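You operate a simulated robot arm through the tools that you are given. There is no shell and no other tool. Be economical: measure what you need, move in short steps, check, and stop when the job is done.

You run a simulated robot arm. Do the job below in one go: nothing can be reset, and whatever is moved stays where it is left.

TASK
Put things in order on the blue table. At the end: the red cherry tin stands where the purple tape roll stood; the green bandage carton stands on top of the red rubber sheet; the purple tape roll stands where the green bandage carton stood; the yellow filter from the blue table stands on top of the black rubber sheet; whatever was shut is shut again. Leave all else as you found it, and nothing knocked over.

It is judged by the outcome, as a careful person would: the job done as asked, and still so three seconds after it is handed in. It fails if anything else is knocked over, pushed out of place, dropped, spilled or broken. Flat cloth is picked up by pressing the open fingertips on it (5 to 10 N) and closing them slowly along it; thin cloth reads only 2 to 8 mm in the jaws.

THE ROBOT
A 6-joint arm with a two-finger parallel gripper, fixed in place. Base frame: the origin is at the foot of the arm, x ahead of it, y to its left, z up; the work surface is at about z = 0. Lengths are in cm, angles in degrees, forces in N, time in s.
With the tool pointing down near the work surface it reaches from about 14 to 58 cm from the base axis. Its first joint turns from -66.0 to 66.0 degrees. Payload 2.1 kg.
The TCP is the grasp point between the finger pads, 3 cm short of the fingertips. In the tool frame z runs along the fingers and y along their closing line. The gripper opens to 9.4 cm. The fingers are 2.8 cm wide and 1 cm thick; the gripper's body (5 by 9.6 cm) begins 5.5 cm behind the TCP.
Orientation is that of the tool frame in the base frame, as a unit quaternion [w, x, y, z]. With the fingers straight down and closing along the base's y, the tool's x points along the base's -x, its y along +y and its z along -z.

THE INTERFACE
- The arm moves only by the tool play_rows. Its argument "motion" is a list of rows, each an object (a shift or turn left out is 0, a gripper value left out holds the last) with "fingers": the finger opening in m, from 0 to 0.094; "slide": the shift along the base's x, y, z in m, a list of three; "dr": the turn, a rotation vector about the base's x, y, z in degrees, a list of three. In form: [{"fingers": fingers, "slide": [dx, dy, dz], "dr": [ax, ay, az]}, ...]. A call has 1 to 10 rows; each row shifts and turns the commanded pose from where the row before left it. Each row takes 0.2 s and may step no farther than 5 cm and 8.6 degrees from the row before; otherwise, or with a gripper value out of range, the whole call is refused. Where a pose cannot be reached the arm comes as near as it can. A force on the tool above 40 N (or 10 N above the force at the start of the call, whichever is more), or a blocked arm, ends the call early, and 0.2 s more pass. The fingers move at their own pace (about 7.2 cm/s each) and stop on an object; they squeeze with about 29 N. The grip force told is the motor's: it shows also when the fingers shut on nothing. Time passes only in rows, and 0.2 s behind the last, so rows that do not move let the fingers close. The reply holds the time, the measured pose of the TCP, the force on the tool along the base axes, the opening and the grip force, in the units named above and with some noise, with the torque about the TCP (base axes, N m) and any sound that the robot's microphone picked up.
- Cameras (640 x 400 px; columns grow to the right, rows downward): "scene" is fixed at [7.26, -39.83, 47.23]; the picture's right is [0.50, -0.87, 0.00], its down [-0.60, -0.35, -0.72] and it looks along [0.63, 0.36, -0.69] (base axes); focal length 295 px, centre (320, 200). "wrist" rides on the gripper at [7.6, 1.4, -10.2] in the tool frame; the picture's right is [-0.18, 0.98, 0.00], its down [-0.75, -0.14, -0.64] and it looks along [-0.63, -0.12, 0.77] (tool axes); focal length 243 px, centre (320, 200). There is no depth. A picture from a camera that has moved, and an enlarged one, comes with that camera's place and axes in the base frame and with its lens.
- capture(camera): a new picture of that camera. The clock stands still meanwhile.
- enlarge(camera, box): a new picture of the part [left, top, right, bottom] of that camera's present view, enlarged. The clock stands still meanwhile.
- hand_in(): hands the job in; it is judged then, once.

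Work in short steps. Places have to be worked out from the pictures, the camera data and where the tool is seen: move nearer, look again, correct. Check each grasp and each placing, and mend what went wrong. You have 120 turns and 68 pictures in all, those below and enlarged ones among them. Open the gripper and draw the arm clear of the work before you hand the job in, unless the task says otherwise; then end with one line.

The tools are called after "Call:" by a JSON object that holds its "method" and its "body". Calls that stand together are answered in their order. play_rows: Moves the arm, as the interface text tells. Its arguments: {"type":"object","properties":{"motion":{"type":"array","items":{"type":"object","properties":{"fingers":{"type":"number"},"slide":{"type":"array","items":{"type":"number"}},"dr":{"type":"array","items":{"type":"number"}}}}}},"required":["motion"]} The other tools are called the same way: capture (camera) takes a picture; enlarge (camera, box) takes an enlarged picture of a part of a camera's view; hand_in () hands the job in.

At the start:

```text
time: 0.0
ee_pos: [21.09, -21.97, 26.44]
tool_rot: [0.0, 0.0, 1.0, -0.001]
wrist_force: [0.3, 1.0, 0.2]
moment: [0.02, -0.02, 0.0]
opening: 9.4
grasp_force: 0.0
```

scene: 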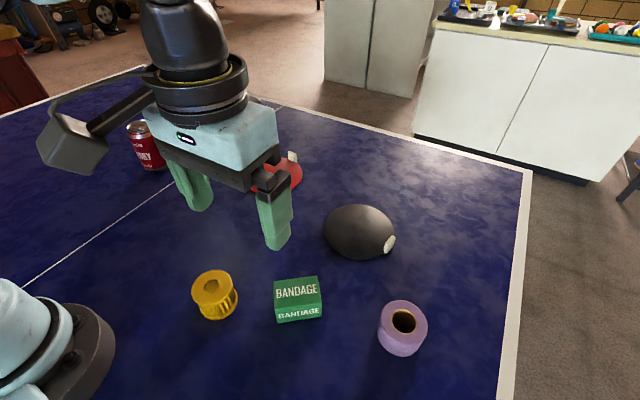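
wrist: 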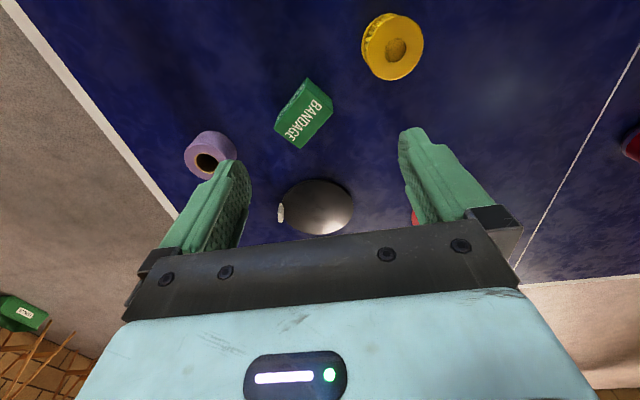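

The view shows a yellow filter, green carton, purple roll, red tin, and a dark dome and red thing with white ends. I enlarge to identify the dome and the red object.

Call:
{"method": "enlarge", "body": {"camera": "scene", "box": [240, 130, 440, 270]}}

Call:
{"method": "enlarge", "body": {"camera": "wrist", "box": [160, 0, 480, 240]}}

```text
2.86 times, centred on (340, 200) of scene
camera zoom: at [7.26, -39.83, 47.23], right [0.5, -0.87, 0.0], down [-0.6, -0.35, -0.72], along [0.63, 0.36, -0.69], focal length 844 px, centre (263, 200)
```

zoom: 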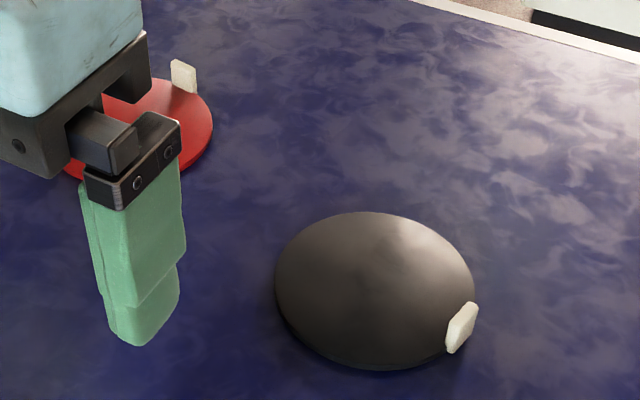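

```text
1.67 times, centred on (320, 120) of wrist
camera zoom: at [13.42, -20.64, 36.47], right [0.18, 0.98, 0.0], down [0.75, -0.14, 0.64], along [0.63, -0.12, -0.77], focal length 404 px, centre (320, 333)
```

zoom: 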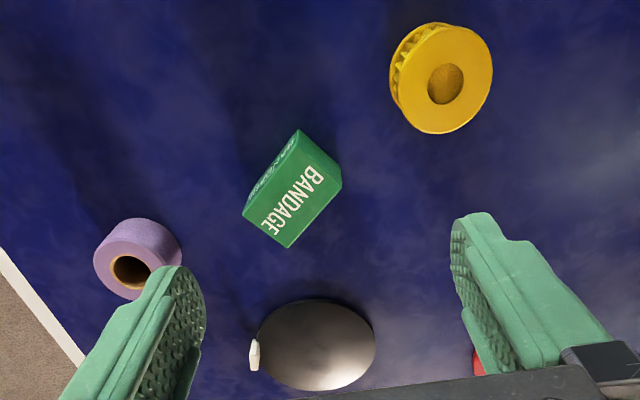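

The dome and the red thing are round sheets with white tags. Estimates: carton (26,-24), yellow filter (19.5,-13), roll (29.5,-41), tin (40,30), black sheet (45,-27), red sheet (52,-2). I go lower above the carton to measure it.

Call:
{"method": "play_rows", "body": {"motion": [{"slide": [0.025, -0.01, -0.03], "fingers": 0.094}, {"slide": [0.025, -0.01, -0.03]}, {"slide": [0, 0, -0.03]}, {}]}}

Call:
{"method": "capture", "body": {"camera": "wrist"}}

Call:
{"method": "capture", "body": {"camera": "scene"}}

```text
time: 1.0
ee_pos: [26.34, -24.06, 16.98]
tool_rot: [0.0, 0.0, 1.0, 0.0]
wrist_force: [0.6, 0.3, 0.1]
moment: [-0.02, 0.0, 0.02]
opening: 9.39
grasp_force: 0.0
```

```text
63 pictures are left
camera wrist: at [18.67, -22.72, 27.26], right [0.18, 0.98, 0.0], down [0.75, -0.14, 0.64], along [0.63, -0.12, -0.77], focal length 243 px, centre (320, 200)
```

wrist: 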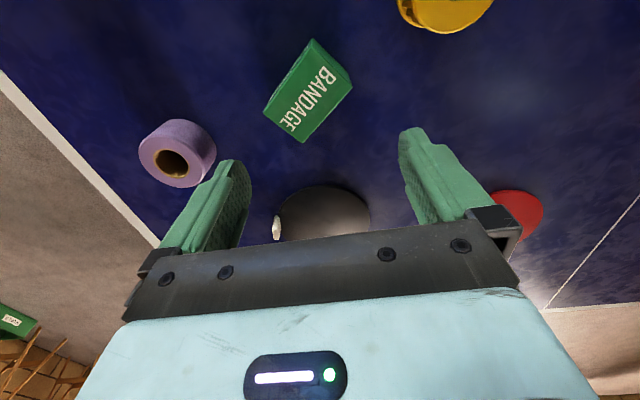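

```text
62 pictures are left
```

scene: 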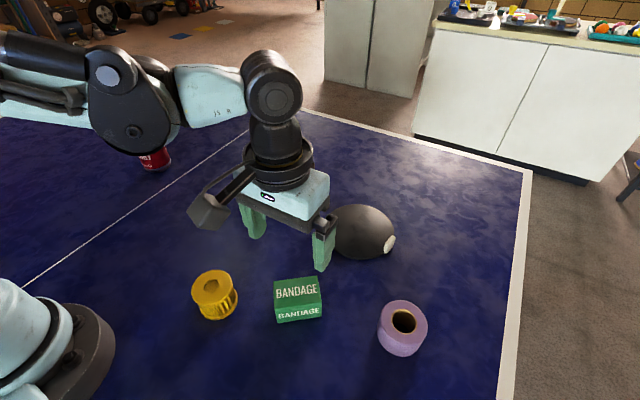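

I enlarge the carton and the roll in both views for corners.

Call:
{"method": "enlarge", "body": {"camera": "wrist", "box": [120, 0, 380, 200]}}

Call:
{"method": "enlarge", "body": {"camera": "scene", "box": [180, 255, 440, 375]}}

```text
2.00 times, centred on (250, 100) of wrist
camera zoom: at [18.67, -22.72, 27.26], right [0.18, 0.98, 0.0], down [0.75, -0.14, 0.64], along [0.63, -0.12, -0.77], focal length 485 px, centre (460, 400)
```

zoom: 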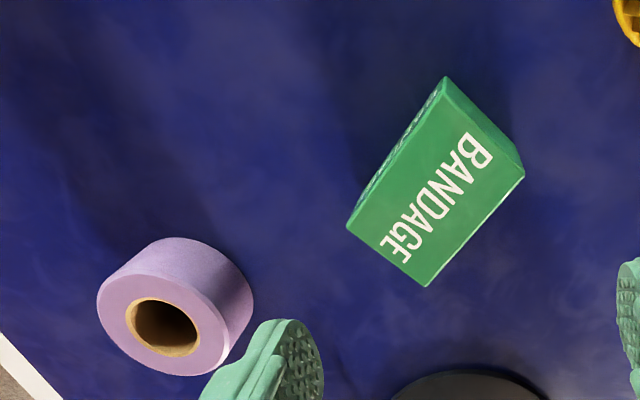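

```text
2.46 times, centred on (310, 315) of scene
camera zoom: at [7.26, -39.83, 47.23], right [0.5, -0.87, 0.0], down [-0.6, -0.35, -0.72], along [0.62, 0.36, -0.69], focal length 727 px, centre (345, -83)
```

zoom: 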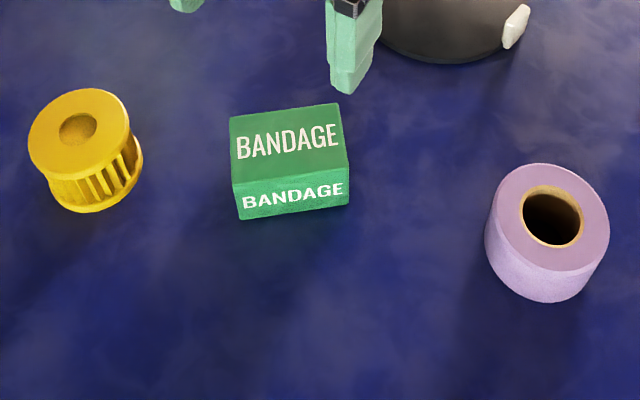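

The carton is about 7.2 x 4.8 x 5 cm, centre near (25.3,-25.0), its short axis at about 38 deg. I turn the gripper -52 deg above it and look again.

Call:
{"method": "play_rows", "body": {"motion": [{"slide": [-0.0104, -0.0094, 0], "dr": [0, 0, -7.43]}, {"dr": [0, 0, -7.43]}, {"dr": [0, 0, -7.43]}, {"dr": [0, 0, -7.43]}, {"dr": [0, 0, -7.43]}, {"dr": [0, 0, -7.43]}, {"dr": [0, 0, -7.43]}, {}]}}

Call:
{"method": "capture", "body": {"camera": "wrist"}}

```text
time: 2.8
ee_pos: [25.15, -25.01, 17.28]
tool_rot: [-0.001, 0.44, 0.898, 0.0]
wrist_force: [0.7, 0.3, 0.2]
moment: [-0.01, 0.0, 0.0]
opening: 9.4
grasp_force: 0.1
```

```text
59 pictures are left
camera wrist: at [21.48, -18.11, 27.45], right [0.89, 0.46, 0.0], down [0.35, -0.68, 0.64], along [0.29, -0.57, -0.77], focal length 243 px, centre (320, 200)
```

wrist: 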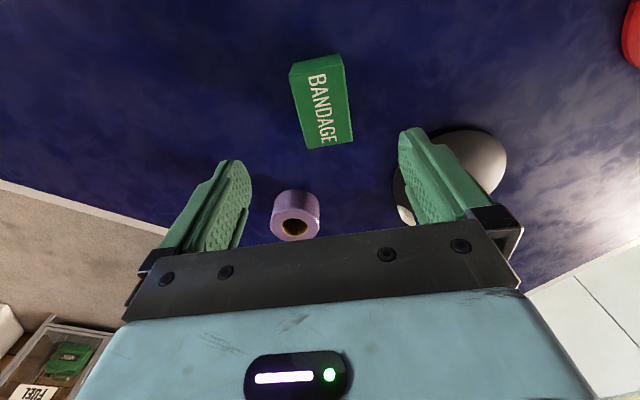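

The carton centre recomputes to (25.2,-25.0) and is aligned between the fingers. I descend and grip it.

Call:
{"method": "play_rows", "body": {"motion": [{"slide": [0.001, 0, -0.046]}, {"slide": [0, 0, -0.046]}, {"slide": [0, 0, -0.043]}, {}, {"fingers": 0.03}, {}, {}, {}]}}

```text
time: 4.6
ee_pos: [25.18, -25.03, 3.52]
tool_rot: [0.0, 0.438, 0.899, -0.001]
wrist_force: [0.1, 0.0, -0.2]
moment: [0.03, -0.01, 0.02]
opening: 5.17
grasp_force: 29.5
```

Carton gripped (5.2 cm). I lift it and carry it toward the red sheet, turning the tool back partly so the camera sees ahead.

Call:
{"method": "play_rows", "body": {"motion": [{"slide": [0, 0, 0.03]}, {"slide": [0, 0, 0.045]}, {"slide": [0, 0, 0.045]}, {"slide": [0.025, 0.03, 0], "dr": [0, 0, 8]}, {"slide": [0.025, 0.03, 0], "dr": [0, 0, 8]}, {"slide": [0.025, 0.03, 0], "dr": [0, 0, 8]}, {"slide": [0.025, 0.03, 0], "dr": [0, 0, 8]}, {"slide": [0.025, 0.03, 0], "dr": [0, 0, 8]}, {"slide": [0.025, 0.03, 0], "dr": [0, 0, 8]}, {}]}}

Call:
{"method": "capture", "body": {"camera": "wrist"}}

Call:
{"method": "capture", "body": {"camera": "scene"}}

```text
time: 6.8
ee_pos: [40.03, -6.78, 15.74]
tool_rot: [0.0, 0.032, 0.999, 0.0]
wrist_force: [-0.2, -0.7, 0.6]
moment: [0.0, 0.03, -0.01]
opening: 3.0
grasp_force: 0.1
```

```text
58 pictures are left
camera wrist: at [32.45, -4.86, 25.99], right [0.25, 0.97, 0.0], down [0.74, -0.19, 0.64], along [0.62, -0.16, -0.77], focal length 243 px, centre (320, 200)
```

wrist: 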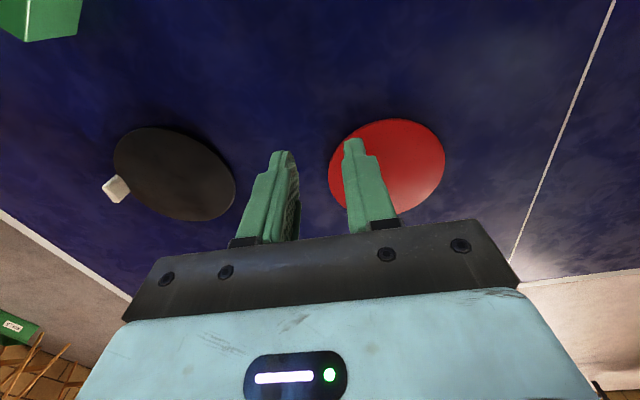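

```text
57 pictures are left
```

scene: 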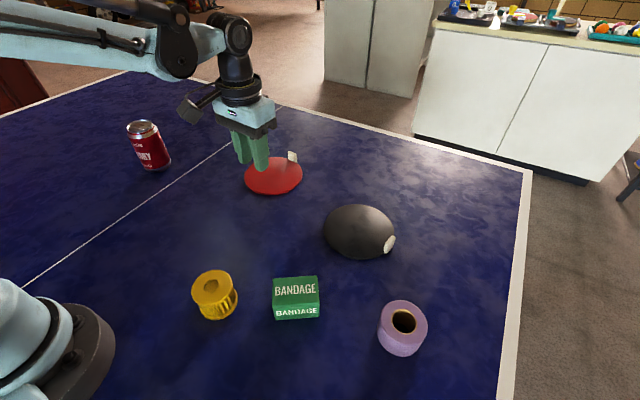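

The fingers are at 3.0 cm with no force: the carton slipped out early and stands near its old spot. Red sheet centre ≈ (49.7,-0.9), black ≈ (44.4,-26.7). I go back over the carton with fingers open and look.

Call:
{"method": "play_rows", "body": {"motion": [{"fingers": 0.094, "slide": [-0.025, -0.03, 0], "dr": [0, 0, -8]}, {"slide": [-0.025, -0.03, 0], "dr": [0, 0, -8]}, {"slide": [-0.025, -0.03, 0], "dr": [0, 0, -8]}, {"slide": [-0.025, -0.03, 0], "dr": [0, 0, -8]}, {"slide": [-0.025, -0.03, 0], "dr": [0, 0, -8]}, {"slide": [-0.025, -0.03, 0], "dr": [0, 0, -8]}, {}]}}

Call:
{"method": "enlarge", "body": {"camera": "wrist", "box": [200, 0, 440, 200]}}

Call:
{"method": "enlarge", "body": {"camera": "scene", "box": [180, 255, 440, 375]}}

```text
time: 8.4
ee_pos: [25.07, -25.08, 15.91]
tool_rot: [-0.001, 0.439, 0.898, 0.0]
wrist_force: [0.6, 0.5, -0.2]
moment: [0.02, 0.0, 0.03]
opening: 9.36
grasp_force: 0.0
```

```text
2.00 times, centred on (320, 100) of wrist
camera zoom: at [21.49, -18.25, 26.06], right [0.89, 0.46, 0.0], down [0.35, -0.68, 0.64], along [0.29, -0.57, -0.77], focal length 485 px, centre (320, 400)
```

zoom: 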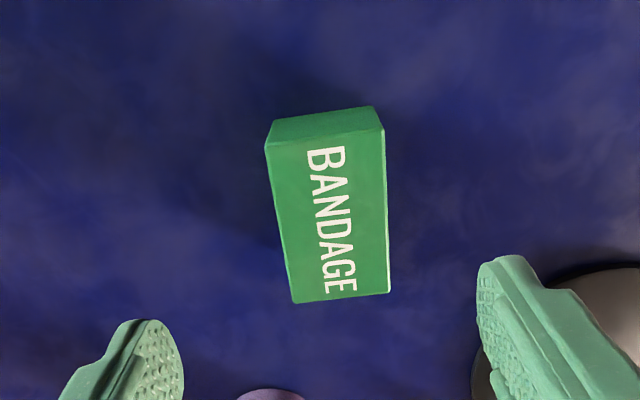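

```text
2.46 times, centred on (310, 315) of scene
camera zoom: at [7.25, -39.83, 47.23], right [0.5, -0.87, 0.0], down [-0.6, -0.35, -0.72], along [0.63, 0.36, -0.69], focal length 727 px, centre (345, -83)
```

zoom: 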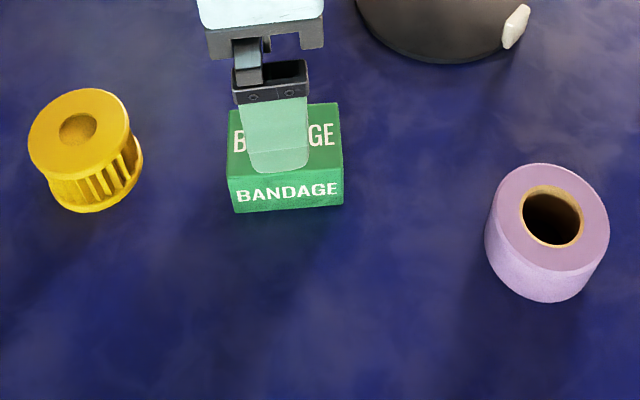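

The carton now sits at about (25.3,-24.6), turned by some -4 deg. I align, grip fully shut-commanded, then lift gently to check whether it holds.

Call:
{"method": "play_rows", "body": {"motion": [{"slide": [0.002, 0.004, -0.04], "dr": [0, 0, -4]}, {"slide": [0, 0, -0.045]}, {"slide": [0, 0, -0.042]}, {}, {"fingers": 0.0}, {}, {}, {}, {}]}}

Call:
{"method": "play_rows", "body": {"motion": [{"slide": [0, 0, 0.002]}, {"slide": [0, 0, 0.003]}, {"slide": [0, 0, 0.004]}, {"slide": [0, 0, 0.004]}, {}]}}

Call:
{"method": "enlarge", "body": {"camera": "scene", "box": [180, 255, 440, 375]}}

```text
time: 10.4
ee_pos: [25.42, -24.56, 3.21]
tool_rot: [0.0, 0.47, 0.883, 0.0]
wrist_force: [-0.3, 0.0, 0.1]
moment: [0.01, -0.03, 0.02]
opening: 5.17
grasp_force: 28.7
```

```text
time: 11.6
ee_pos: [25.28, -24.53, 4.35]
tool_rot: [-0.001, 0.47, 0.883, 0.0]
wrist_force: [0.4, -0.2, 0.2]
moment: [-0.01, 0.0, -0.01]
opening: 5.17
grasp_force: 29.0
```

```text
2.46 times, centred on (310, 315) of scene
camera zoom: at [7.26, -39.83, 47.23], right [0.5, -0.87, 0.0], down [-0.6, -0.35, -0.72], along [0.62, 0.36, -0.69], focal length 727 px, centre (345, -83)
```

zoom: 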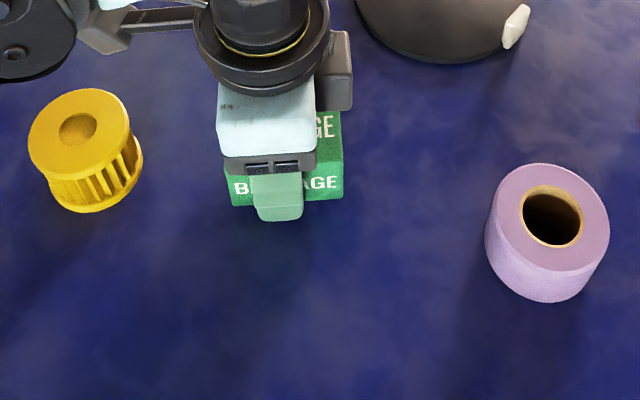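

Force shows no weight, so I can't tell; I lift 2 cm more slowly and look.

Call:
{"method": "play_rows", "body": {"motion": [{"slide": [0, 0, 0.004]}, {"slide": [0, 0, 0.004]}, {"slide": [0, 0, 0.004]}, {"slide": [0, 0, 0.004]}, {"slide": [0, 0, 0.004]}, {}]}}

Call:
{"method": "enlarge", "body": {"camera": "scene", "box": [180, 255, 440, 375]}}

Call:
{"method": "capture", "body": {"camera": "wrist"}}

```text
time: 13.0
ee_pos: [25.2, -24.66, 6.4]
tool_rot: [0.0, 0.469, 0.883, 0.0]
wrist_force: [0.1, -0.3, -0.9]
moment: [0.03, 0.0, -0.01]
opening: 5.16
grasp_force: 29.5
```

```text
2.46 times, centred on (310, 315) of scene
camera zoom: at [7.26, -39.83, 47.23], right [0.5, -0.87, 0.0], down [-0.6, -0.35, -0.72], along [0.62, 0.36, -0.69], focal length 727 px, centre (345, -83)
```

zoom: 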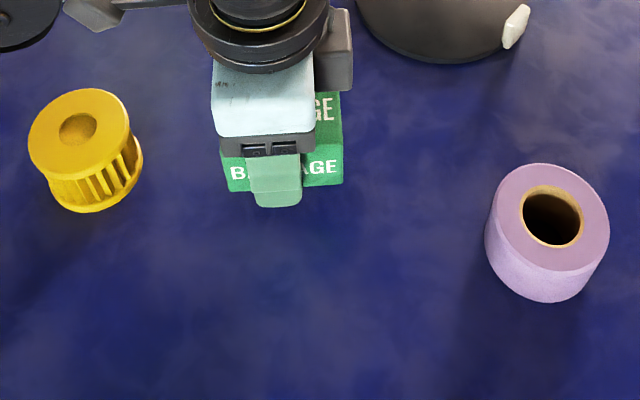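

```text
52 pictures are left
camera wrist: at [22.21, -17.53, 16.56], right [0.92, 0.4, 0.0], down [0.3, -0.7, 0.64], along [0.26, -0.59, -0.77], focal length 243 px, centre (320, 200)
```

wrist: 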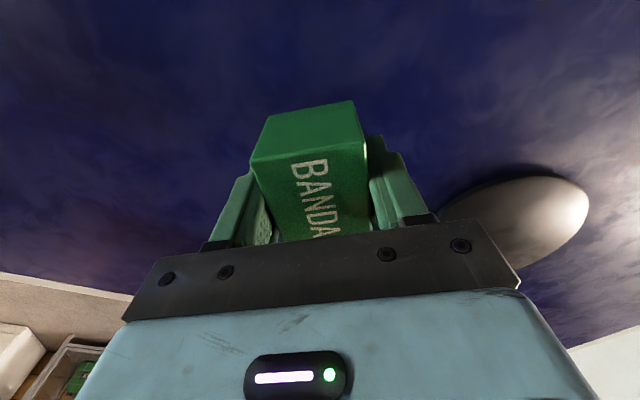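

It is held now. I lift further at moderate pace and check the opening.

Call:
{"method": "play_rows", "body": {"motion": [{"slide": [0, 0, 0.006]}, {"slide": [0, 0, 0.01]}, {"slide": [0, 0, 0.01]}, {"slide": [0, 0, 0.01]}, {"slide": [0, 0, 0.01]}, {"slide": [0, 0, 0.01]}, {}]}}

Call:
{"method": "enlarge", "body": {"camera": "scene", "box": [180, 255, 440, 375]}}

```text
time: 14.6
ee_pos: [25.38, -24.58, 11.99]
tool_rot: [0.0, 0.47, 0.883, 0.0]
wrist_force: [-0.1, -0.3, -0.3]
moment: [-0.01, 0.0, -0.01]
opening: 5.15
grasp_force: 28.5
```

```text
2.46 times, centred on (310, 315) of scene
camera zoom: at [7.26, -39.83, 47.23], right [0.5, -0.87, 0.0], down [-0.6, -0.35, -0.72], along [0.62, 0.36, -0.69], focal length 727 px, centre (345, -83)
```

zoom: 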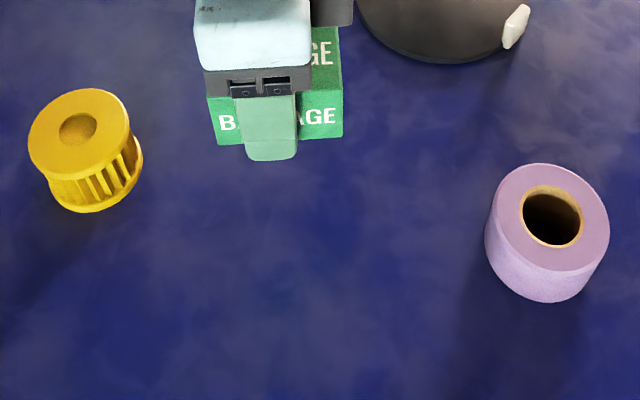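

Held firmly. I carry it slowly at this height to above the red sheet, in two legs.

Call:
{"method": "play_rows", "body": {"motion": [{"slide": [0.008, 0.008, 0], "dr": [0, 0, 2]}, {"slide": [0.013, 0.013, 0], "dr": [0, 0, 3]}, {"slide": [0.013, 0.013, 0], "dr": [0, 0, 3]}, {"slide": [0.013, 0.013, 0], "dr": [0, 0, 3]}, {"slide": [0.013, 0.013, 0], "dr": [0, 0, 3]}, {"slide": [0.013, 0.013, 0], "dr": [0, 0, 3]}, {"slide": [0.013, 0.013, 0], "dr": [0, 0, 3]}, {"slide": [0.013, 0.013, 0], "dr": [0, 0, 3]}, {"slide": [0.013, 0.013, 0], "dr": [0, 0, 3]}, {"slide": [0.01, 0.01, 0], "dr": [0, 0, 2]}]}}

Call:
{"method": "play_rows", "body": {"motion": [{"slide": [0.008, 0.008, 0], "dr": [0, 0, 2]}, {"slide": [0.013, 0.013, 0], "dr": [0, 0, 3]}, {"slide": [0.013, 0.013, 0], "dr": [0, 0, 3]}, {"slide": [0.013, 0.013, 0], "dr": [0, 0, 3]}, {"slide": [0.013, 0.013, 0], "dr": [0, 0, 3]}, {"slide": [0.013, 0.013, 0], "dr": [0, 0, 3]}, {"slide": [0.013, 0.013, 0], "dr": [0, 0, 3]}, {"slide": [0.013, 0.013, 0], "dr": [0, 0, 3]}, {"slide": [0.01, 0.005, 0], "dr": [0, 0, 3]}, {}]}}

Call:
{"method": "capture", "body": {"camera": "scene"}}

Call:
{"method": "capture", "body": {"camera": "wrist"}}

```text
time: 16.8
ee_pos: [37.53, -12.3, 11.93]
tool_rot: [-0.001, 0.241, 0.97, 0.0]
wrist_force: [-0.8, 0.8, -0.8]
moment: [-0.04, 0.0, 0.01]
opening: 5.16
grasp_force: 29.3
```

```text
time: 19.0
ee_pos: [48.44, -1.97, 11.92]
tool_rot: [0.0, 0.017, 1.0, 0.001]
wrist_force: [-0.5, -0.1, -0.4]
moment: [-0.02, 0.02, 0.0]
opening: 5.15
grasp_force: 29.4
```

```text
50 pictures are left
```

scene: 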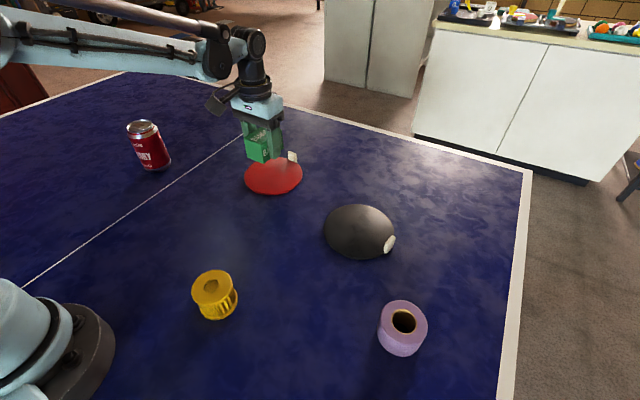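

```text
49 pictures are left
camera wrist: at [40.86, -0.3, 22.1], right [0.22, 0.98, 0.0], down [0.75, -0.17, 0.64], along [0.63, -0.14, -0.77], focal length 243 px, centre (320, 200)
```

wrist: 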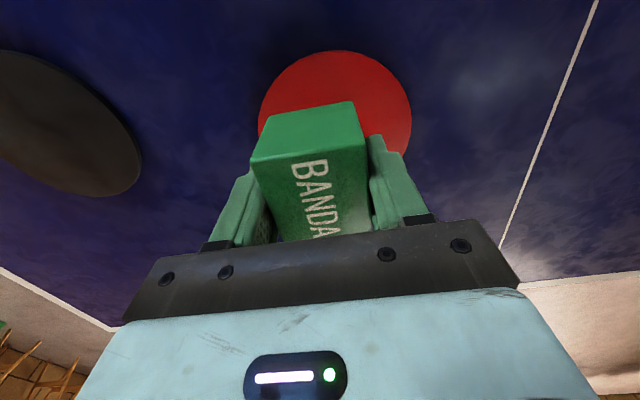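

Carton hangs correctly; sheet centre ≈ (50.3,-0.7), radius 7. I shift over it and descend to just above.

Call:
{"method": "play_rows", "body": {"motion": [{"slide": [0.01, 0.006, 0]}, {"slide": [0.009, 0.006, 0]}, {"slide": [0, 0, -0.01]}, {"slide": [0, 0, -0.015]}, {"slide": [0, 0, -0.015]}, {"slide": [0, 0, -0.015]}, {"slide": [0, 0, -0.01]}, {}]}}

Call:
{"method": "play_rows", "body": {"motion": [{"slide": [0, 0, -0.004]}, {"slide": [0, 0, -0.004]}, {"slide": [0, 0, -0.003]}, {}]}}

Call:
{"method": "enlarge", "body": {"camera": "scene", "box": [200, 100, 340, 220]}}

```text
time: 20.8
ee_pos: [50.32, -0.74, 5.42]
tool_rot: [0.0, 0.017, 1.0, 0.0]
wrist_force: [-0.6, 0.7, -1.4]
moment: [-0.01, 0.01, 0.0]
opening: 5.15
grasp_force: 29.2
```

```text
time: 21.8
ee_pos: [50.3, -0.72, 4.36]
tool_rot: [0.0, 0.018, 1.0, 0.0]
wrist_force: [-0.3, 0.1, -0.6]
moment: [0.01, 0.02, 0.01]
opening: 5.17
grasp_force: 29.0
```

```text
3.33 times, centred on (270, 160) of scene
camera zoom: at [7.26, -39.83, 47.23], right [0.5, -0.87, 0.0], down [-0.6, -0.35, -0.72], along [0.62, 0.36, -0.69], focal length 984 px, centre (487, 333)
```

zoom: 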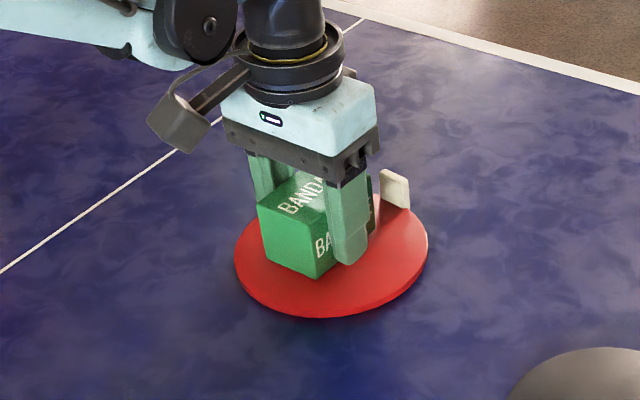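

Well placed over the sheet. I lower in small steps until contact.

Call:
{"method": "play_rows", "body": {"motion": [{"slide": [0, 0, -0.002]}, {"slide": [0, 0, -0.002]}, {}]}}

Call:
{"method": "play_rows", "body": {"motion": [{"slide": [0, 0, -0.002]}, {"slide": [0, 0, -0.001]}, {}]}}

```text
time: 22.6
ee_pos: [50.28, -0.82, 4.06]
tool_rot: [-0.001, 0.017, 1.0, 0.0]
wrist_force: [-0.3, 1.3, 0.6]
moment: [0.01, -0.03, -0.03]
opening: 5.14
grasp_force: 29.0
```

```text
time: 23.4
ee_pos: [50.24, -0.86, 3.77]
tool_rot: [0.001, 0.018, 1.0, 0.0]
wrist_force: [2.7, -0.4, 40.6]
moment: [0.01, -0.01, -0.01]
opening: 5.16
grasp_force: 29.1
```

Contact at TCP z 3.8 with 40 N; I ease up 1 mm, then open slowly and rise.

Call:
{"method": "play_rows", "body": {"motion": [{"slide": [0, 0, 0.001]}, {"fingers": 0.056}, {"fingers": 0.07}, {"fingers": 0.075}, {}, {"slide": [0, 0, 0.02]}, {"slide": [0, 0, 0.04]}, {"slide": [0, 0, 0.04]}, {}]}}

Call:
{"method": "enlarge", "body": {"camera": "scene", "box": [200, 100, 340, 220]}}

```text
time: 25.4
ee_pos: [50.38, -0.7, 13.88]
tool_rot: [0.0, 0.017, 1.0, 0.0]
wrist_force: [-1.0, 0.6, 0.2]
moment: [-0.01, 0.02, 0.0]
opening: 7.54
grasp_force: 0.1
```

```text
3.33 times, centred on (270, 160) of scene
camera zoom: at [7.26, -39.83, 47.23], right [0.5, -0.87, 0.0], down [-0.6, -0.35, -0.72], along [0.62, 0.36, -0.69], focal length 984 px, centre (487, 333)
```

zoom: 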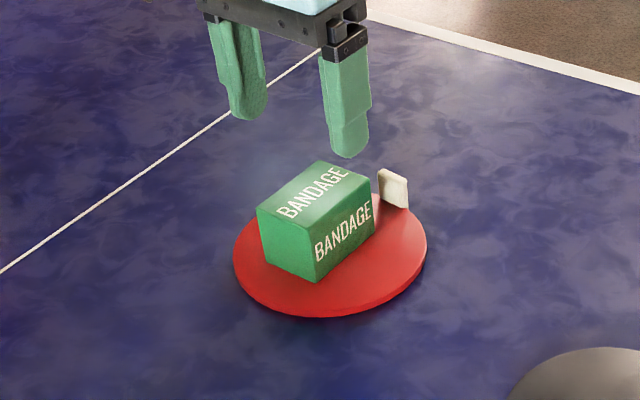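

The carton stands on the red sheet. Next the purple roll, estimated at (29.2,-40.8), about 7 cm wide, 5 cm tall; I move above it.

Call:
{"method": "play_rows", "body": {"motion": [{"slide": [0, 0, 0.03], "fingers": 0.094}, {"slide": [-0.023, -0.044, 0], "dr": [0, 0, -6]}, {"slide": [-0.023, -0.044, 0], "dr": [0, 0, -6]}, {"slide": [-0.023, -0.044, 0], "dr": [0, 0, -6]}, {"slide": [-0.023, -0.044, 0], "dr": [0, 0, -6]}, {"slide": [-0.023, -0.044, 0], "dr": [0, 0, -6]}, {"slide": [-0.023, -0.044, 0], "dr": [0, 0, -6]}, {"slide": [-0.023, -0.044, 0], "dr": [0, 0, -6]}, {"slide": [-0.023, -0.044, 0], "dr": [0, 0, -6]}, {"slide": [-0.023, -0.046, 0], "dr": [0, 0, -6]}]}}

Call:
{"method": "capture", "body": {"camera": "wrist"}}

```text
refused: row 10 steps farther than a row can; nothing moved
```

```text
46 pictures are left
camera wrist: at [42.75, 0.94, 24.03], right [0.22, 0.98, 0.0], down [0.75, -0.17, 0.64], along [0.63, -0.14, -0.77], focal length 243 px, centre (320, 200)
```

wrist: 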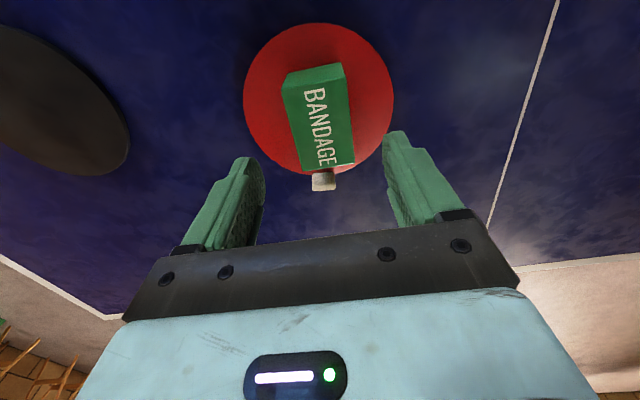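

The row limit was exceeded slightly; I resend with smaller steps.

Call:
{"method": "play_rows", "body": {"motion": [{"slide": [0, 0, 0.03], "fingers": 0.094}, {"slide": [-0.022, -0.043, 0], "dr": [0, 0, -6]}, {"slide": [-0.022, -0.043, 0], "dr": [0, 0, -6]}, {"slide": [-0.022, -0.043, 0], "dr": [0, 0, -6]}, {"slide": [-0.022, -0.043, 0], "dr": [0, 0, -6]}, {"slide": [-0.022, -0.043, 0], "dr": [0, 0, -6]}, {"slide": [-0.022, -0.043, 0], "dr": [0, 0, -6]}, {"slide": [-0.022, -0.043, 0], "dr": [0, 0, -6]}, {"slide": [-0.022, -0.043, 0], "dr": [0, 0, -6]}, {}]}}

Call:
{"method": "play_rows", "body": {"motion": [{"slide": [-0.022, -0.043, 0], "dr": [0, 0, -6]}, {"slide": [-0.012, -0.013, 0]}, {}]}}

Call:
{"method": "capture", "body": {"camera": "wrist"}}

```text
time: 27.6
ee_pos: [32.35, -35.24, 16.66]
tool_rot: [0.0, 0.423, 0.906, 0.0]
wrist_force: [0.8, -0.2, 0.6]
moment: [-0.02, -0.03, 0.06]
opening: 9.39
grasp_force: 0.0
```

```text
time: 28.4
ee_pos: [29.03, -40.42, 17.01]
tool_rot: [0.0, 0.47, 0.883, 0.0]
wrist_force: [0.3, -0.5, 0.4]
moment: [0.02, 0.02, 0.0]
opening: 9.41
grasp_force: 0.1
```

```text
45 pictures are left
camera wrist: at [25.97, -33.52, 27.14], right [0.92, 0.4, 0.0], down [0.3, -0.7, 0.64], along [0.26, -0.59, -0.77], focal length 243 px, centre (320, 200)
```

wrist: 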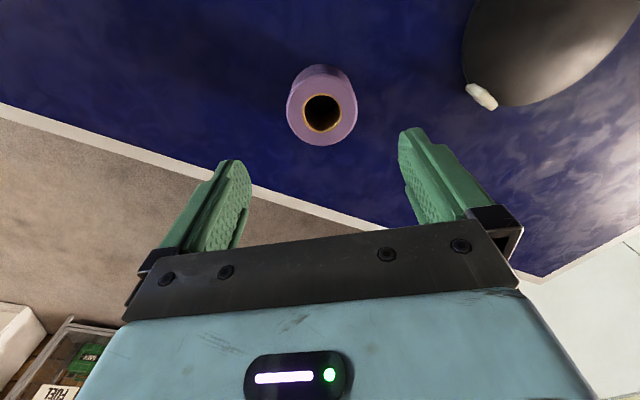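

Roll centre computes to (29.45,-40.85). I centre, descend and grip gently.

Call:
{"method": "play_rows", "body": {"motion": [{"slide": [0.004, -0.0045, -0.03]}, {"slide": [0, 0, -0.04]}, {"slide": [0, 0, -0.04]}, {"slide": [0, 0, -0.026]}, {}]}}

Call:
{"method": "play_rows", "body": {"motion": [{"fingers": 0.0}, {}, {}, {}]}}

Call:
{"method": "play_rows", "body": {"motion": [{"slide": [0, 0, 0.002]}, {"slide": [0, 0, 0.003]}, {"slide": [0, 0, 0.004]}, {"slide": [0, 0, 0.006]}, {"slide": [0, 0, 0.01]}, {"slide": [0, 0, 0.01]}, {}]}}

Call:
{"method": "capture", "body": {"camera": "scene"}}

```text
time: 29.6
ee_pos: [29.71, -41.0, 3.17]
tool_rot: [0.0, 0.47, 0.883, -0.001]
wrist_force: [0.3, -0.2, 0.8]
moment: [0.01, 0.01, -0.02]
opening: 9.39
grasp_force: 0.0
```

```text
time: 30.6
ee_pos: [29.57, -41.11, 3.13]
tool_rot: [0.0, 0.469, 0.883, 0.0]
wrist_force: [-0.6, -0.2, 0.2]
moment: [0.0, 0.0, 0.02]
opening: 6.93
grasp_force: 29.1
```

```text
time: 32.2
ee_pos: [29.67, -41.11, 6.81]
tool_rot: [0.0, 0.469, 0.883, 0.0]
wrist_force: [-1.2, 0.4, -1.5]
moment: [0.0, 0.01, -0.02]
opening: 6.93
grasp_force: 29.4
```

```text
44 pictures are left
```

scene: 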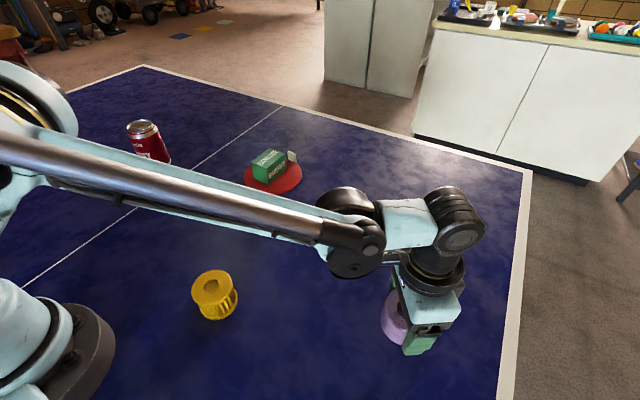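

Roll lifted (6.9 cm). I raise it a bit more and carry it to the carton's old spot (25.25,-25.05).

Call:
{"method": "play_rows", "body": {"motion": [{"slide": [0, 0, 0.006]}, {"slide": [0, 0, 0.01]}, {"slide": [0, 0, 0.01]}, {"slide": [-0.002, 0.008, 0.005]}, {"slide": [-0.004, 0.014, 0]}, {"slide": [-0.004, 0.014, 0]}, {"slide": [-0.004, 0.014, 0]}, {"slide": [-0.004, 0.014, 0]}, {"slide": [-0.004, 0.014, 0]}, {"slide": [-0.004, 0.014, 0]}]}}

Call:
{"method": "play_rows", "body": {"motion": [{"slide": [-0.004, 0.014, 0]}, {"slide": [-0.004, 0.014, 0]}, {"slide": [-0.004, 0.014, 0]}, {"slide": [-0.004, 0.014, 0]}, {"slide": [-0.002, 0.014, 0]}, {"slide": [0, 0.008, 0]}, {}]}}

```text
time: 34.4
ee_pos: [27.21, -31.94, 9.92]
tool_rot: [0.001, 0.469, 0.883, 0.0]
wrist_force: [-0.1, 0.2, -0.8]
moment: [0.01, 0.03, -0.03]
opening: 6.93
grasp_force: 28.5
```

```text
time: 36.0
ee_pos: [25.3, -24.19, 9.76]
tool_rot: [-0.001, 0.47, 0.883, 0.0]
wrist_force: [-0.2, -0.7, -0.6]
moment: [-0.02, 0.01, 0.04]
opening: 6.95
grasp_force: 29.2
```

At (25.3,-24.2); I correct y by -0.9 and descend to just above the table.

Call:
{"method": "play_rows", "body": {"motion": [{"slide": [0, -0.009, 0]}, {"slide": [0, 0, -0.01]}, {"slide": [0, 0, -0.015]}, {"slide": [0, 0, -0.015]}, {"slide": [0, 0, -0.01]}, {"slide": [0, 0, -0.008]}, {}]}}

Call:
{"method": "play_rows", "body": {"motion": [{"slide": [0, 0, -0.003]}, {"slide": [0, 0, -0.003]}, {}]}}

```text
time: 37.6
ee_pos: [25.38, -25.15, 4.0]
tool_rot: [0.0, 0.469, 0.883, 0.0]
wrist_force: [0.5, 0.4, -0.9]
moment: [0.01, 0.0, 0.0]
opening: 6.96
grasp_force: 28.9
```

```text
time: 38.4
ee_pos: [25.36, -25.09, 3.41]
tool_rot: [0.0, 0.469, 0.883, 0.0]
wrist_force: [0.3, -0.3, -1.5]
moment: [0.01, -0.02, -0.01]
opening: 6.93
grasp_force: 29.3
```

Almost down; 1-mm steps until contact.

Call:
{"method": "play_rows", "body": {"motion": [{"slide": [0, 0, -0.001]}, {"slide": [0, 0, -0.001]}, {}]}}

Call:
{"method": "play_rows", "body": {"motion": [{"slide": [0, 0, -0.001]}, {}]}}

```text
time: 39.2
ee_pos: [25.26, -25.14, 3.13]
tool_rot: [-0.001, 0.469, 0.883, 0.0]
wrist_force: [0.8, -0.1, -1.2]
moment: [-0.01, 0.03, -0.02]
opening: 6.95
grasp_force: 28.7
```

```text
time: 39.8
ee_pos: [25.36, -25.12, 3.11]
tool_rot: [0.001, 0.469, 0.883, -0.001]
wrist_force: [0.8, -1.4, 25.2]
moment: [0.14, 0.09, 0.03]
opening: 6.94
grasp_force: 28.7
```

Contact. I open and rise, then check.

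Call:
{"method": "play_rows", "body": {"motion": [{"fingers": 0.074}, {"fingers": 0.082}, {"fingers": 0.092}, {}, {"slide": [0, 0, 0.02]}, {"slide": [0, 0, 0.04]}, {"slide": [0, 0, 0.04]}, {"slide": [0, 0, 0.04]}, {}]}}

Call:
{"method": "capture", "body": {"camera": "wrist"}}

```text
time: 41.8
ee_pos: [25.3, -25.19, 17.03]
tool_rot: [0.0, 0.47, 0.883, 0.0]
wrist_force: [0.5, 0.4, 0.4]
moment: [-0.01, 0.01, 0.0]
opening: 9.24
grasp_force: 0.0
```

```text
43 pictures are left
camera wrist: at [22.18, -18.08, 27.21], right [0.92, 0.4, 0.0], down [0.3, -0.7, 0.64], along [0.26, -0.59, -0.77], focal length 243 px, centre (320, 200)
```

wrist: 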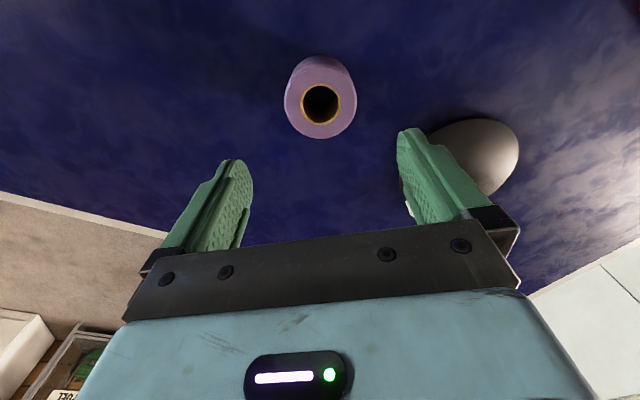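

Roll is placed at (25.3,-24.9). Now I swing high toward the cherry tin near (40,30) and look.

Call:
{"method": "play_rows", "body": {"motion": [{"slide": [0, 0, 0.04], "fingers": 0.094}, {"slide": [0.009, 0.0375, 0.01], "dr": [0, 0, 8]}, {"slide": [0.009, 0.0375, 0], "dr": [0, 0, 8]}, {"slide": [0.009, 0.0375, 0], "dr": [0, 0, 8]}, {"slide": [0.009, 0.0375, 0], "dr": [0, 0, 8]}, {"slide": [0.009, 0.0375, 0], "dr": [0, 0, 8]}, {"slide": [0.009, 0.0375, 0], "dr": [0, 0, 8]}, {"slide": [0.009, 0.0375, 0], "dr": [0, 0, 8]}, {"slide": [0.009, 0.0375, 0], "dr": [0, 0, 8]}, {"slide": [0.009, 0.0375, 0], "dr": [0, 0, 8]}]}}

Call:
{"method": "play_rows", "body": {"motion": [{"slide": [0.009, 0.0375, 0], "dr": [0, 0, 8]}, {"slide": [0.009, 0.0375, 0], "dr": [0, 0, 8]}, {}]}}

Call:
{"method": "capture", "body": {"camera": "wrist"}}

Call:
{"method": "capture", "body": {"camera": "scene"}}

```text
time: 44.0
ee_pos: [33.41, 8.71, 22.14]
tool_rot: [0.0, -0.14, 0.99, 0.0]
wrist_force: [-0.4, -0.4, 0.3]
moment: [0.05, 0.01, 0.02]
opening: 9.41
grasp_force: 0.1
```

```text
time: 44.8
ee_pos: [35.12, 16.14, 22.21]
tool_rot: [0.0, -0.276, 0.961, 0.001]
wrist_force: [-0.4, 0.4, 0.3]
moment: [0.04, 0.02, 0.03]
opening: 9.42
grasp_force: 0.0
```

```text
42 pictures are left
camera wrist: at [27.89, 13.33, 32.27], right [-0.37, 0.93, 0.0], down [0.71, 0.28, 0.64], along [0.6, 0.24, -0.77], focal length 243 px, centre (320, 200)
```

wrist: 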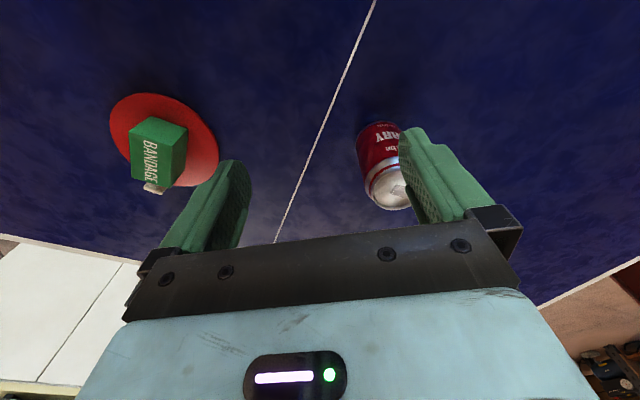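

```text
41 pictures are left
```

scene: 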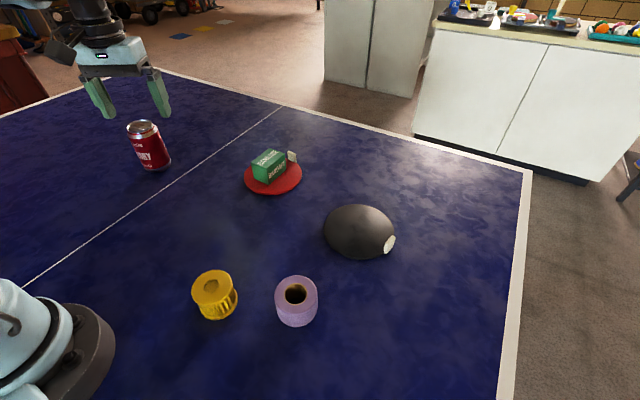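

Tin roughly at (40,27), about 11 cm tall. I move above it and look straight on.

Call:
{"method": "play_rows", "body": {"motion": [{"slide": [0.015, 0.035, 0], "dr": [0, 0, 1]}, {"slide": [0.015, 0.035, 0]}, {"slide": [0.012, 0.03, 0]}, {}, {}]}}

Call:
{"method": "capture", "body": {"camera": "wrist"}}

```text
time: 46.0
ee_pos: [39.26, 26.27, 22.1]
tool_rot: [0.0, -0.284, 0.959, 0.0]
wrist_force: [-0.6, -0.8, -0.8]
moment: [-0.03, -0.02, -0.02]
opening: 9.37
grasp_force: 0.1
```

```text
40 pictures are left
camera wrist: at [32.02, 23.24, 32.28], right [-0.38, 0.92, 0.0], down [0.71, 0.29, 0.64], along [0.59, 0.24, -0.77], focal length 243 px, centre (320, 200)
```

wrist: 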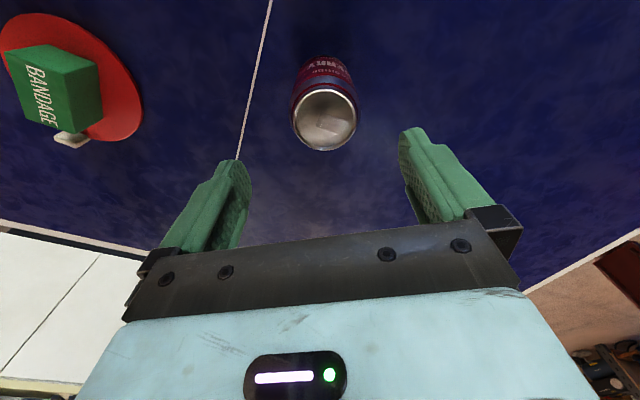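

Tin centre ≈ (39.7,26.8), 6 cm wide, ~11.4 cm tall. I descend to TCP z 7 and grip.

Call:
{"method": "play_rows", "body": {"motion": [{"slide": [0.0045, 0.005, -0.03]}, {"slide": [0, 0, -0.04]}, {"slide": [0, 0, -0.04]}, {"slide": [0, 0, -0.03]}, {"slide": [0, 0, -0.012]}, {}]}}

Call:
{"method": "enlarge", "body": {"camera": "scene", "box": [60, 60, 240, 200]}}

```text
time: 47.4
ee_pos: [39.88, 26.59, 6.92]
tool_rot: [0.0, -0.284, 0.959, 0.0]
wrist_force: [-0.2, -0.2, 0.1]
moment: [0.01, -0.02, 0.0]
opening: 9.4
grasp_force: 0.0
```

```text
2.86 times, centred on (150, 130) of scene
camera zoom: at [7.26, -39.83, 47.23], right [0.5, -0.87, 0.0], down [-0.6, -0.35, -0.72], along [0.63, 0.36, -0.69], focal length 844 px, centre (806, 400)
```

zoom: 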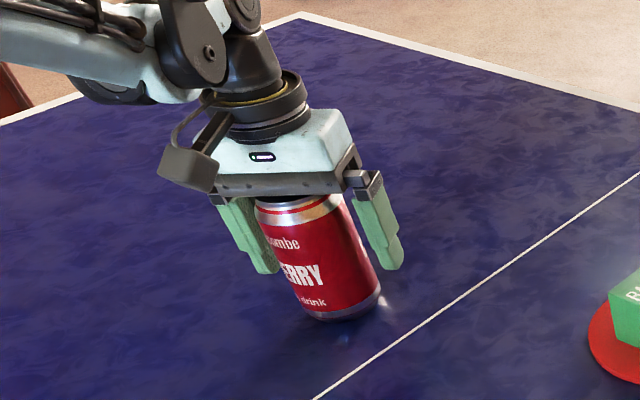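

Fingers straddle the tin. Close and lift gently.

Call:
{"method": "play_rows", "body": {"motion": [{"fingers": 0.0}, {}, {}, {}, {}]}}

Call:
{"method": "play_rows", "body": {"motion": [{"slide": [0, 0, 0.002]}, {"slide": [0, 0, 0.003]}, {"slide": [0, 0, 0.004]}, {"slide": [0, 0, 0.006]}, {"slide": [0, 0, 0.01]}, {"slide": [0, 0, 0.01]}, {"slide": [0, 0, 0.01]}, {}]}}

Call:
{"method": "enlarge", "body": {"camera": "scene", "box": [60, 60, 240, 200]}}

```text
time: 48.6
ee_pos: [39.97, 26.61, 7.02]
tool_rot: [0.0, -0.284, 0.959, 0.0]
wrist_force: [-0.1, 0.6, 0.1]
moment: [0.03, 0.04, -0.01]
opening: 6.72
grasp_force: 28.5
```

```text
time: 50.4
ee_pos: [39.79, 26.62, 11.34]
tool_rot: [0.0, -0.284, 0.959, 0.0]
wrist_force: [0.0, 0.0, -4.2]
moment: [0.0, -0.03, 0.0]
opening: 6.72
grasp_force: 28.8
```

```text
2.86 times, centred on (150, 130) of scene
camera zoom: at [7.26, -39.83, 47.23], right [0.5, -0.87, 0.0], down [-0.6, -0.35, -0.72], along [0.62, 0.36, -0.69], focal length 844 px, centre (806, 400)
```

zoom: 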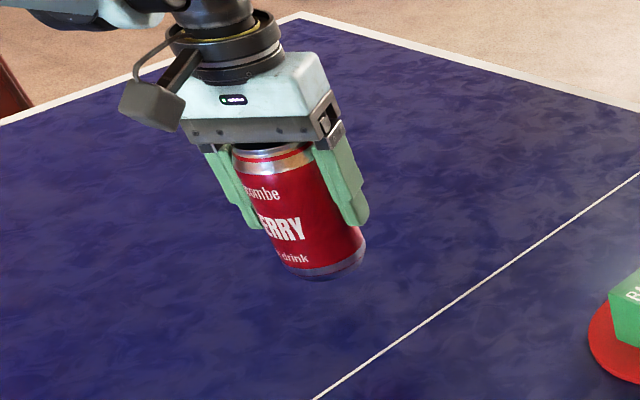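

Tin held (4 N). I raise it 5 cm to clear everything and carry it to the roll's old spot (29.5,-40.9).

Call:
{"method": "play_rows", "body": {"motion": [{"slide": [0, 0, 0.006]}, {"slide": [0, 0, 0.012]}, {"slide": [0, 0, 0.015]}, {"slide": [0, -0.004, 0.012]}, {"slide": [-0.001, -0.009, 0.006], "dr": [0, 0, -2]}, {"slide": [-0.002, -0.015, 0], "dr": [0, 0, -3]}, {"slide": [-0.003, -0.02, 0], "dr": [0, 0, -3]}, {"slide": [-0.003, -0.024, 0], "dr": [0, 0, -3]}, {"slide": [-0.003, -0.024, 0], "dr": [0, 0, -3]}, {"slide": [-0.003, -0.02, 0], "dr": [0, 0, -3]}]}}

Call:
{"method": "play_rows", "body": {"motion": [{"slide": [-0.002, -0.012, 0], "dr": [0, 0, -2]}, {"slide": [-0.003, -0.02, 0], "dr": [0, 0, -3]}, {"slide": [-0.004, -0.024, 0], "dr": [0, 0, -3]}, {"slide": [-0.004, -0.024, 0], "dr": [0, 0, -3]}, {"slide": [-0.004, -0.024, 0], "dr": [0, 0, -3]}, {"slide": [-0.004, -0.024, 0], "dr": [0, 0, -3]}, {"slide": [-0.004, -0.024, 0], "dr": [0, 0, -3]}, {"slide": [-0.004, -0.024, 0], "dr": [0, 0, -3]}, {"slide": [-0.004, -0.02, 0], "dr": [0, 0, -3]}, {"slide": [-0.002, -0.012, 0], "dr": [0, 0, -3]}]}}

Call:
{"method": "play_rows", "body": {"motion": [{"slide": [-0.002, -0.012, 0], "dr": [0, 0, -2]}, {"slide": [-0.003, -0.02, 0], "dr": [0, 0, -3]}, {"slide": [-0.004, -0.024, 0], "dr": [0, 0, -3]}, {"slide": [-0.004, -0.024, 0], "dr": [0, 0, -3]}, {"slide": [-0.004, -0.024, 0], "dr": [0, 0, -3]}, {"slide": [-0.004, -0.024, 0], "dr": [0, 0, -3]}, {"slide": [-0.004, -0.024, 0], "dr": [0, 0, -3]}, {"slide": [-0.004, -0.024, 0], "dr": [0, 0, -3]}, {"slide": [-0.004, -0.02, 0], "dr": [0, 0, -3]}, {"slide": [-0.002, -0.012, 0], "dr": [0, 0, -3]}]}}

```text
time: 52.6
ee_pos: [38.4, 14.94, 16.36]
tool_rot: [0.001, -0.139, 0.99, 0.0]
wrist_force: [0.2, 0.0, -4.3]
moment: [0.0, -0.06, -0.02]
opening: 6.71
grasp_force: 29.0
```

```text
time: 54.8
ee_pos: [34.76, -5.78, 16.57]
tool_rot: [0.0, 0.113, 0.994, 0.0]
wrist_force: [-0.4, 0.0, -3.8]
moment: [0.0, -0.01, -0.01]
opening: 6.69
grasp_force: 28.9
```

```text
time: 57.0
ee_pos: [31.34, -26.51, 16.59]
tool_rot: [-0.001, 0.358, 0.934, 0.001]
wrist_force: [-0.7, 0.4, -5.1]
moment: [0.01, -0.06, 0.02]
opening: 6.68
grasp_force: 28.8
```

Still held. Final leg to (29.5,-40.9).

Call:
{"method": "play_rows", "body": {"motion": [{"slide": [-0.002, -0.012, 0], "dr": [0, 0, -2]}, {"slide": [-0.002, -0.02, 0], "dr": [0, 0, -2]}, {"slide": [-0.003, -0.024, 0], "dr": [0, 0, -2]}, {"slide": [-0.003, -0.024, 0], "dr": [0, 0, -2]}, {"slide": [-0.003, -0.024, 0], "dr": [0, 0, -2]}, {"slide": [-0.003, -0.02, 0], "dr": [0, 0, -2]}, {"slide": [-0.002, -0.012, 0]}, {"slide": [0, -0.006, 0]}, {}]}}

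Call:
{"method": "capture", "body": {"camera": "scene"}}

Call:
{"method": "capture", "body": {"camera": "wrist"}}

```text
time: 59.0
ee_pos: [29.5, -40.72, 16.74]
tool_rot: [0.0, 0.454, 0.891, 0.0]
wrist_force: [0.0, -0.5, -4.8]
moment: [0.02, -0.02, 0.0]
opening: 6.67
grasp_force: 29.0
```

```text
37 pictures are left
```

scene: 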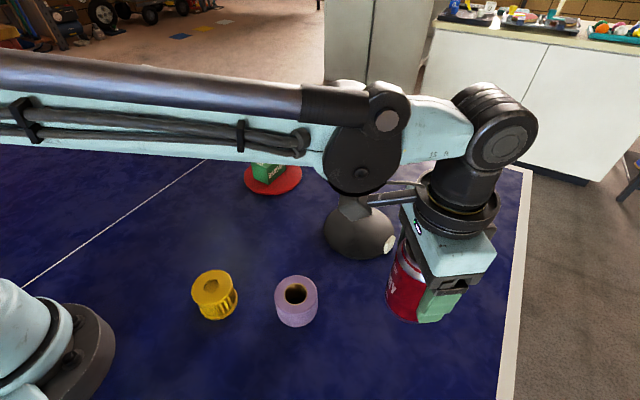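

```text
36 pictures are left
camera wrist: at [26.15, -33.85, 26.74], right [0.9, 0.43, 0.0], down [0.33, -0.69, 0.64], along [0.28, -0.58, -0.77], focal length 243 px, centre (320, 200)
```

wrist: 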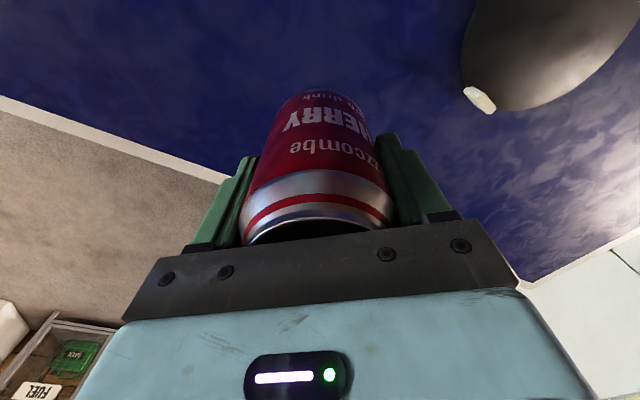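

In place above the spot. I descend to just above the table.

Call:
{"method": "play_rows", "body": {"motion": [{"slide": [0, -0.001, -0.008]}, {"slide": [0, 0, -0.014]}, {"slide": [0, 0, -0.016]}, {"slide": [0, 0, -0.016]}, {"slide": [0, 0, -0.016]}, {"slide": [0, 0, -0.01]}, {"slide": [0, 0, -0.006]}, {}]}}

Call:
{"method": "play_rows", "body": {"motion": [{"slide": [0, 0, -0.003]}, {"slide": [0, 0, -0.002]}, {}]}}

```text
time: 60.8
ee_pos: [29.56, -40.78, 7.88]
tool_rot: [0.0, 0.454, 0.891, 0.0]
wrist_force: [0.2, 0.2, -4.2]
moment: [-0.01, 0.02, 0.01]
opening: 6.65
grasp_force: 29.1
```

```text
time: 61.6
ee_pos: [29.59, -40.82, 7.35]
tool_rot: [0.0, 0.454, 0.891, 0.001]
wrist_force: [-0.8, 0.8, -3.7]
moment: [0.0, 0.01, 0.0]
opening: 6.65
grasp_force: 28.8
```

Small steps until contact.

Call:
{"method": "play_rows", "body": {"motion": [{"slide": [0, 0, -0.001]}, {"slide": [0, 0, -0.001]}, {}]}}

Call:
{"method": "play_rows", "body": {"motion": [{"slide": [0, 0, -0.001]}, {}]}}

```text
time: 62.4
ee_pos: [29.62, -40.89, 7.16]
tool_rot: [0.0, 0.454, 0.891, 0.0]
wrist_force: [-0.2, -0.8, -3.4]
moment: [0.01, 0.02, -0.01]
opening: 6.62
grasp_force: 28.8
```

```text
time: 63.0
ee_pos: [29.53, -40.8, 7.17]
tool_rot: [0.0, 0.454, 0.891, 0.0]
wrist_force: [0.3, -0.1, -2.6]
moment: [-0.02, 0.0, -0.02]
opening: 6.65
grasp_force: 29.4
```

Not quite down yet; continue.

Call:
{"method": "play_rows", "body": {"motion": [{"slide": [0, 0, -0.001]}, {}]}}

Call:
{"method": "play_rows", "body": {"motion": [{"slide": [0, 0, -0.001]}, {}]}}

```text
time: 63.6
ee_pos: [29.6, -40.81, 6.87]
tool_rot: [0.0, 0.454, 0.891, -0.001]
wrist_force: [-0.2, 0.6, 4.9]
moment: [-0.09, -0.09, -0.01]
opening: 6.63
grasp_force: 28.7
```

```text
time: 64.2
ee_pos: [29.54, -40.78, 6.87]
tool_rot: [-0.001, 0.455, 0.891, 0.001]
wrist_force: [-6.9, 8.0, 27.4]
moment: [0.17, 0.15, -0.06]
opening: 6.63
grasp_force: 28.5
```

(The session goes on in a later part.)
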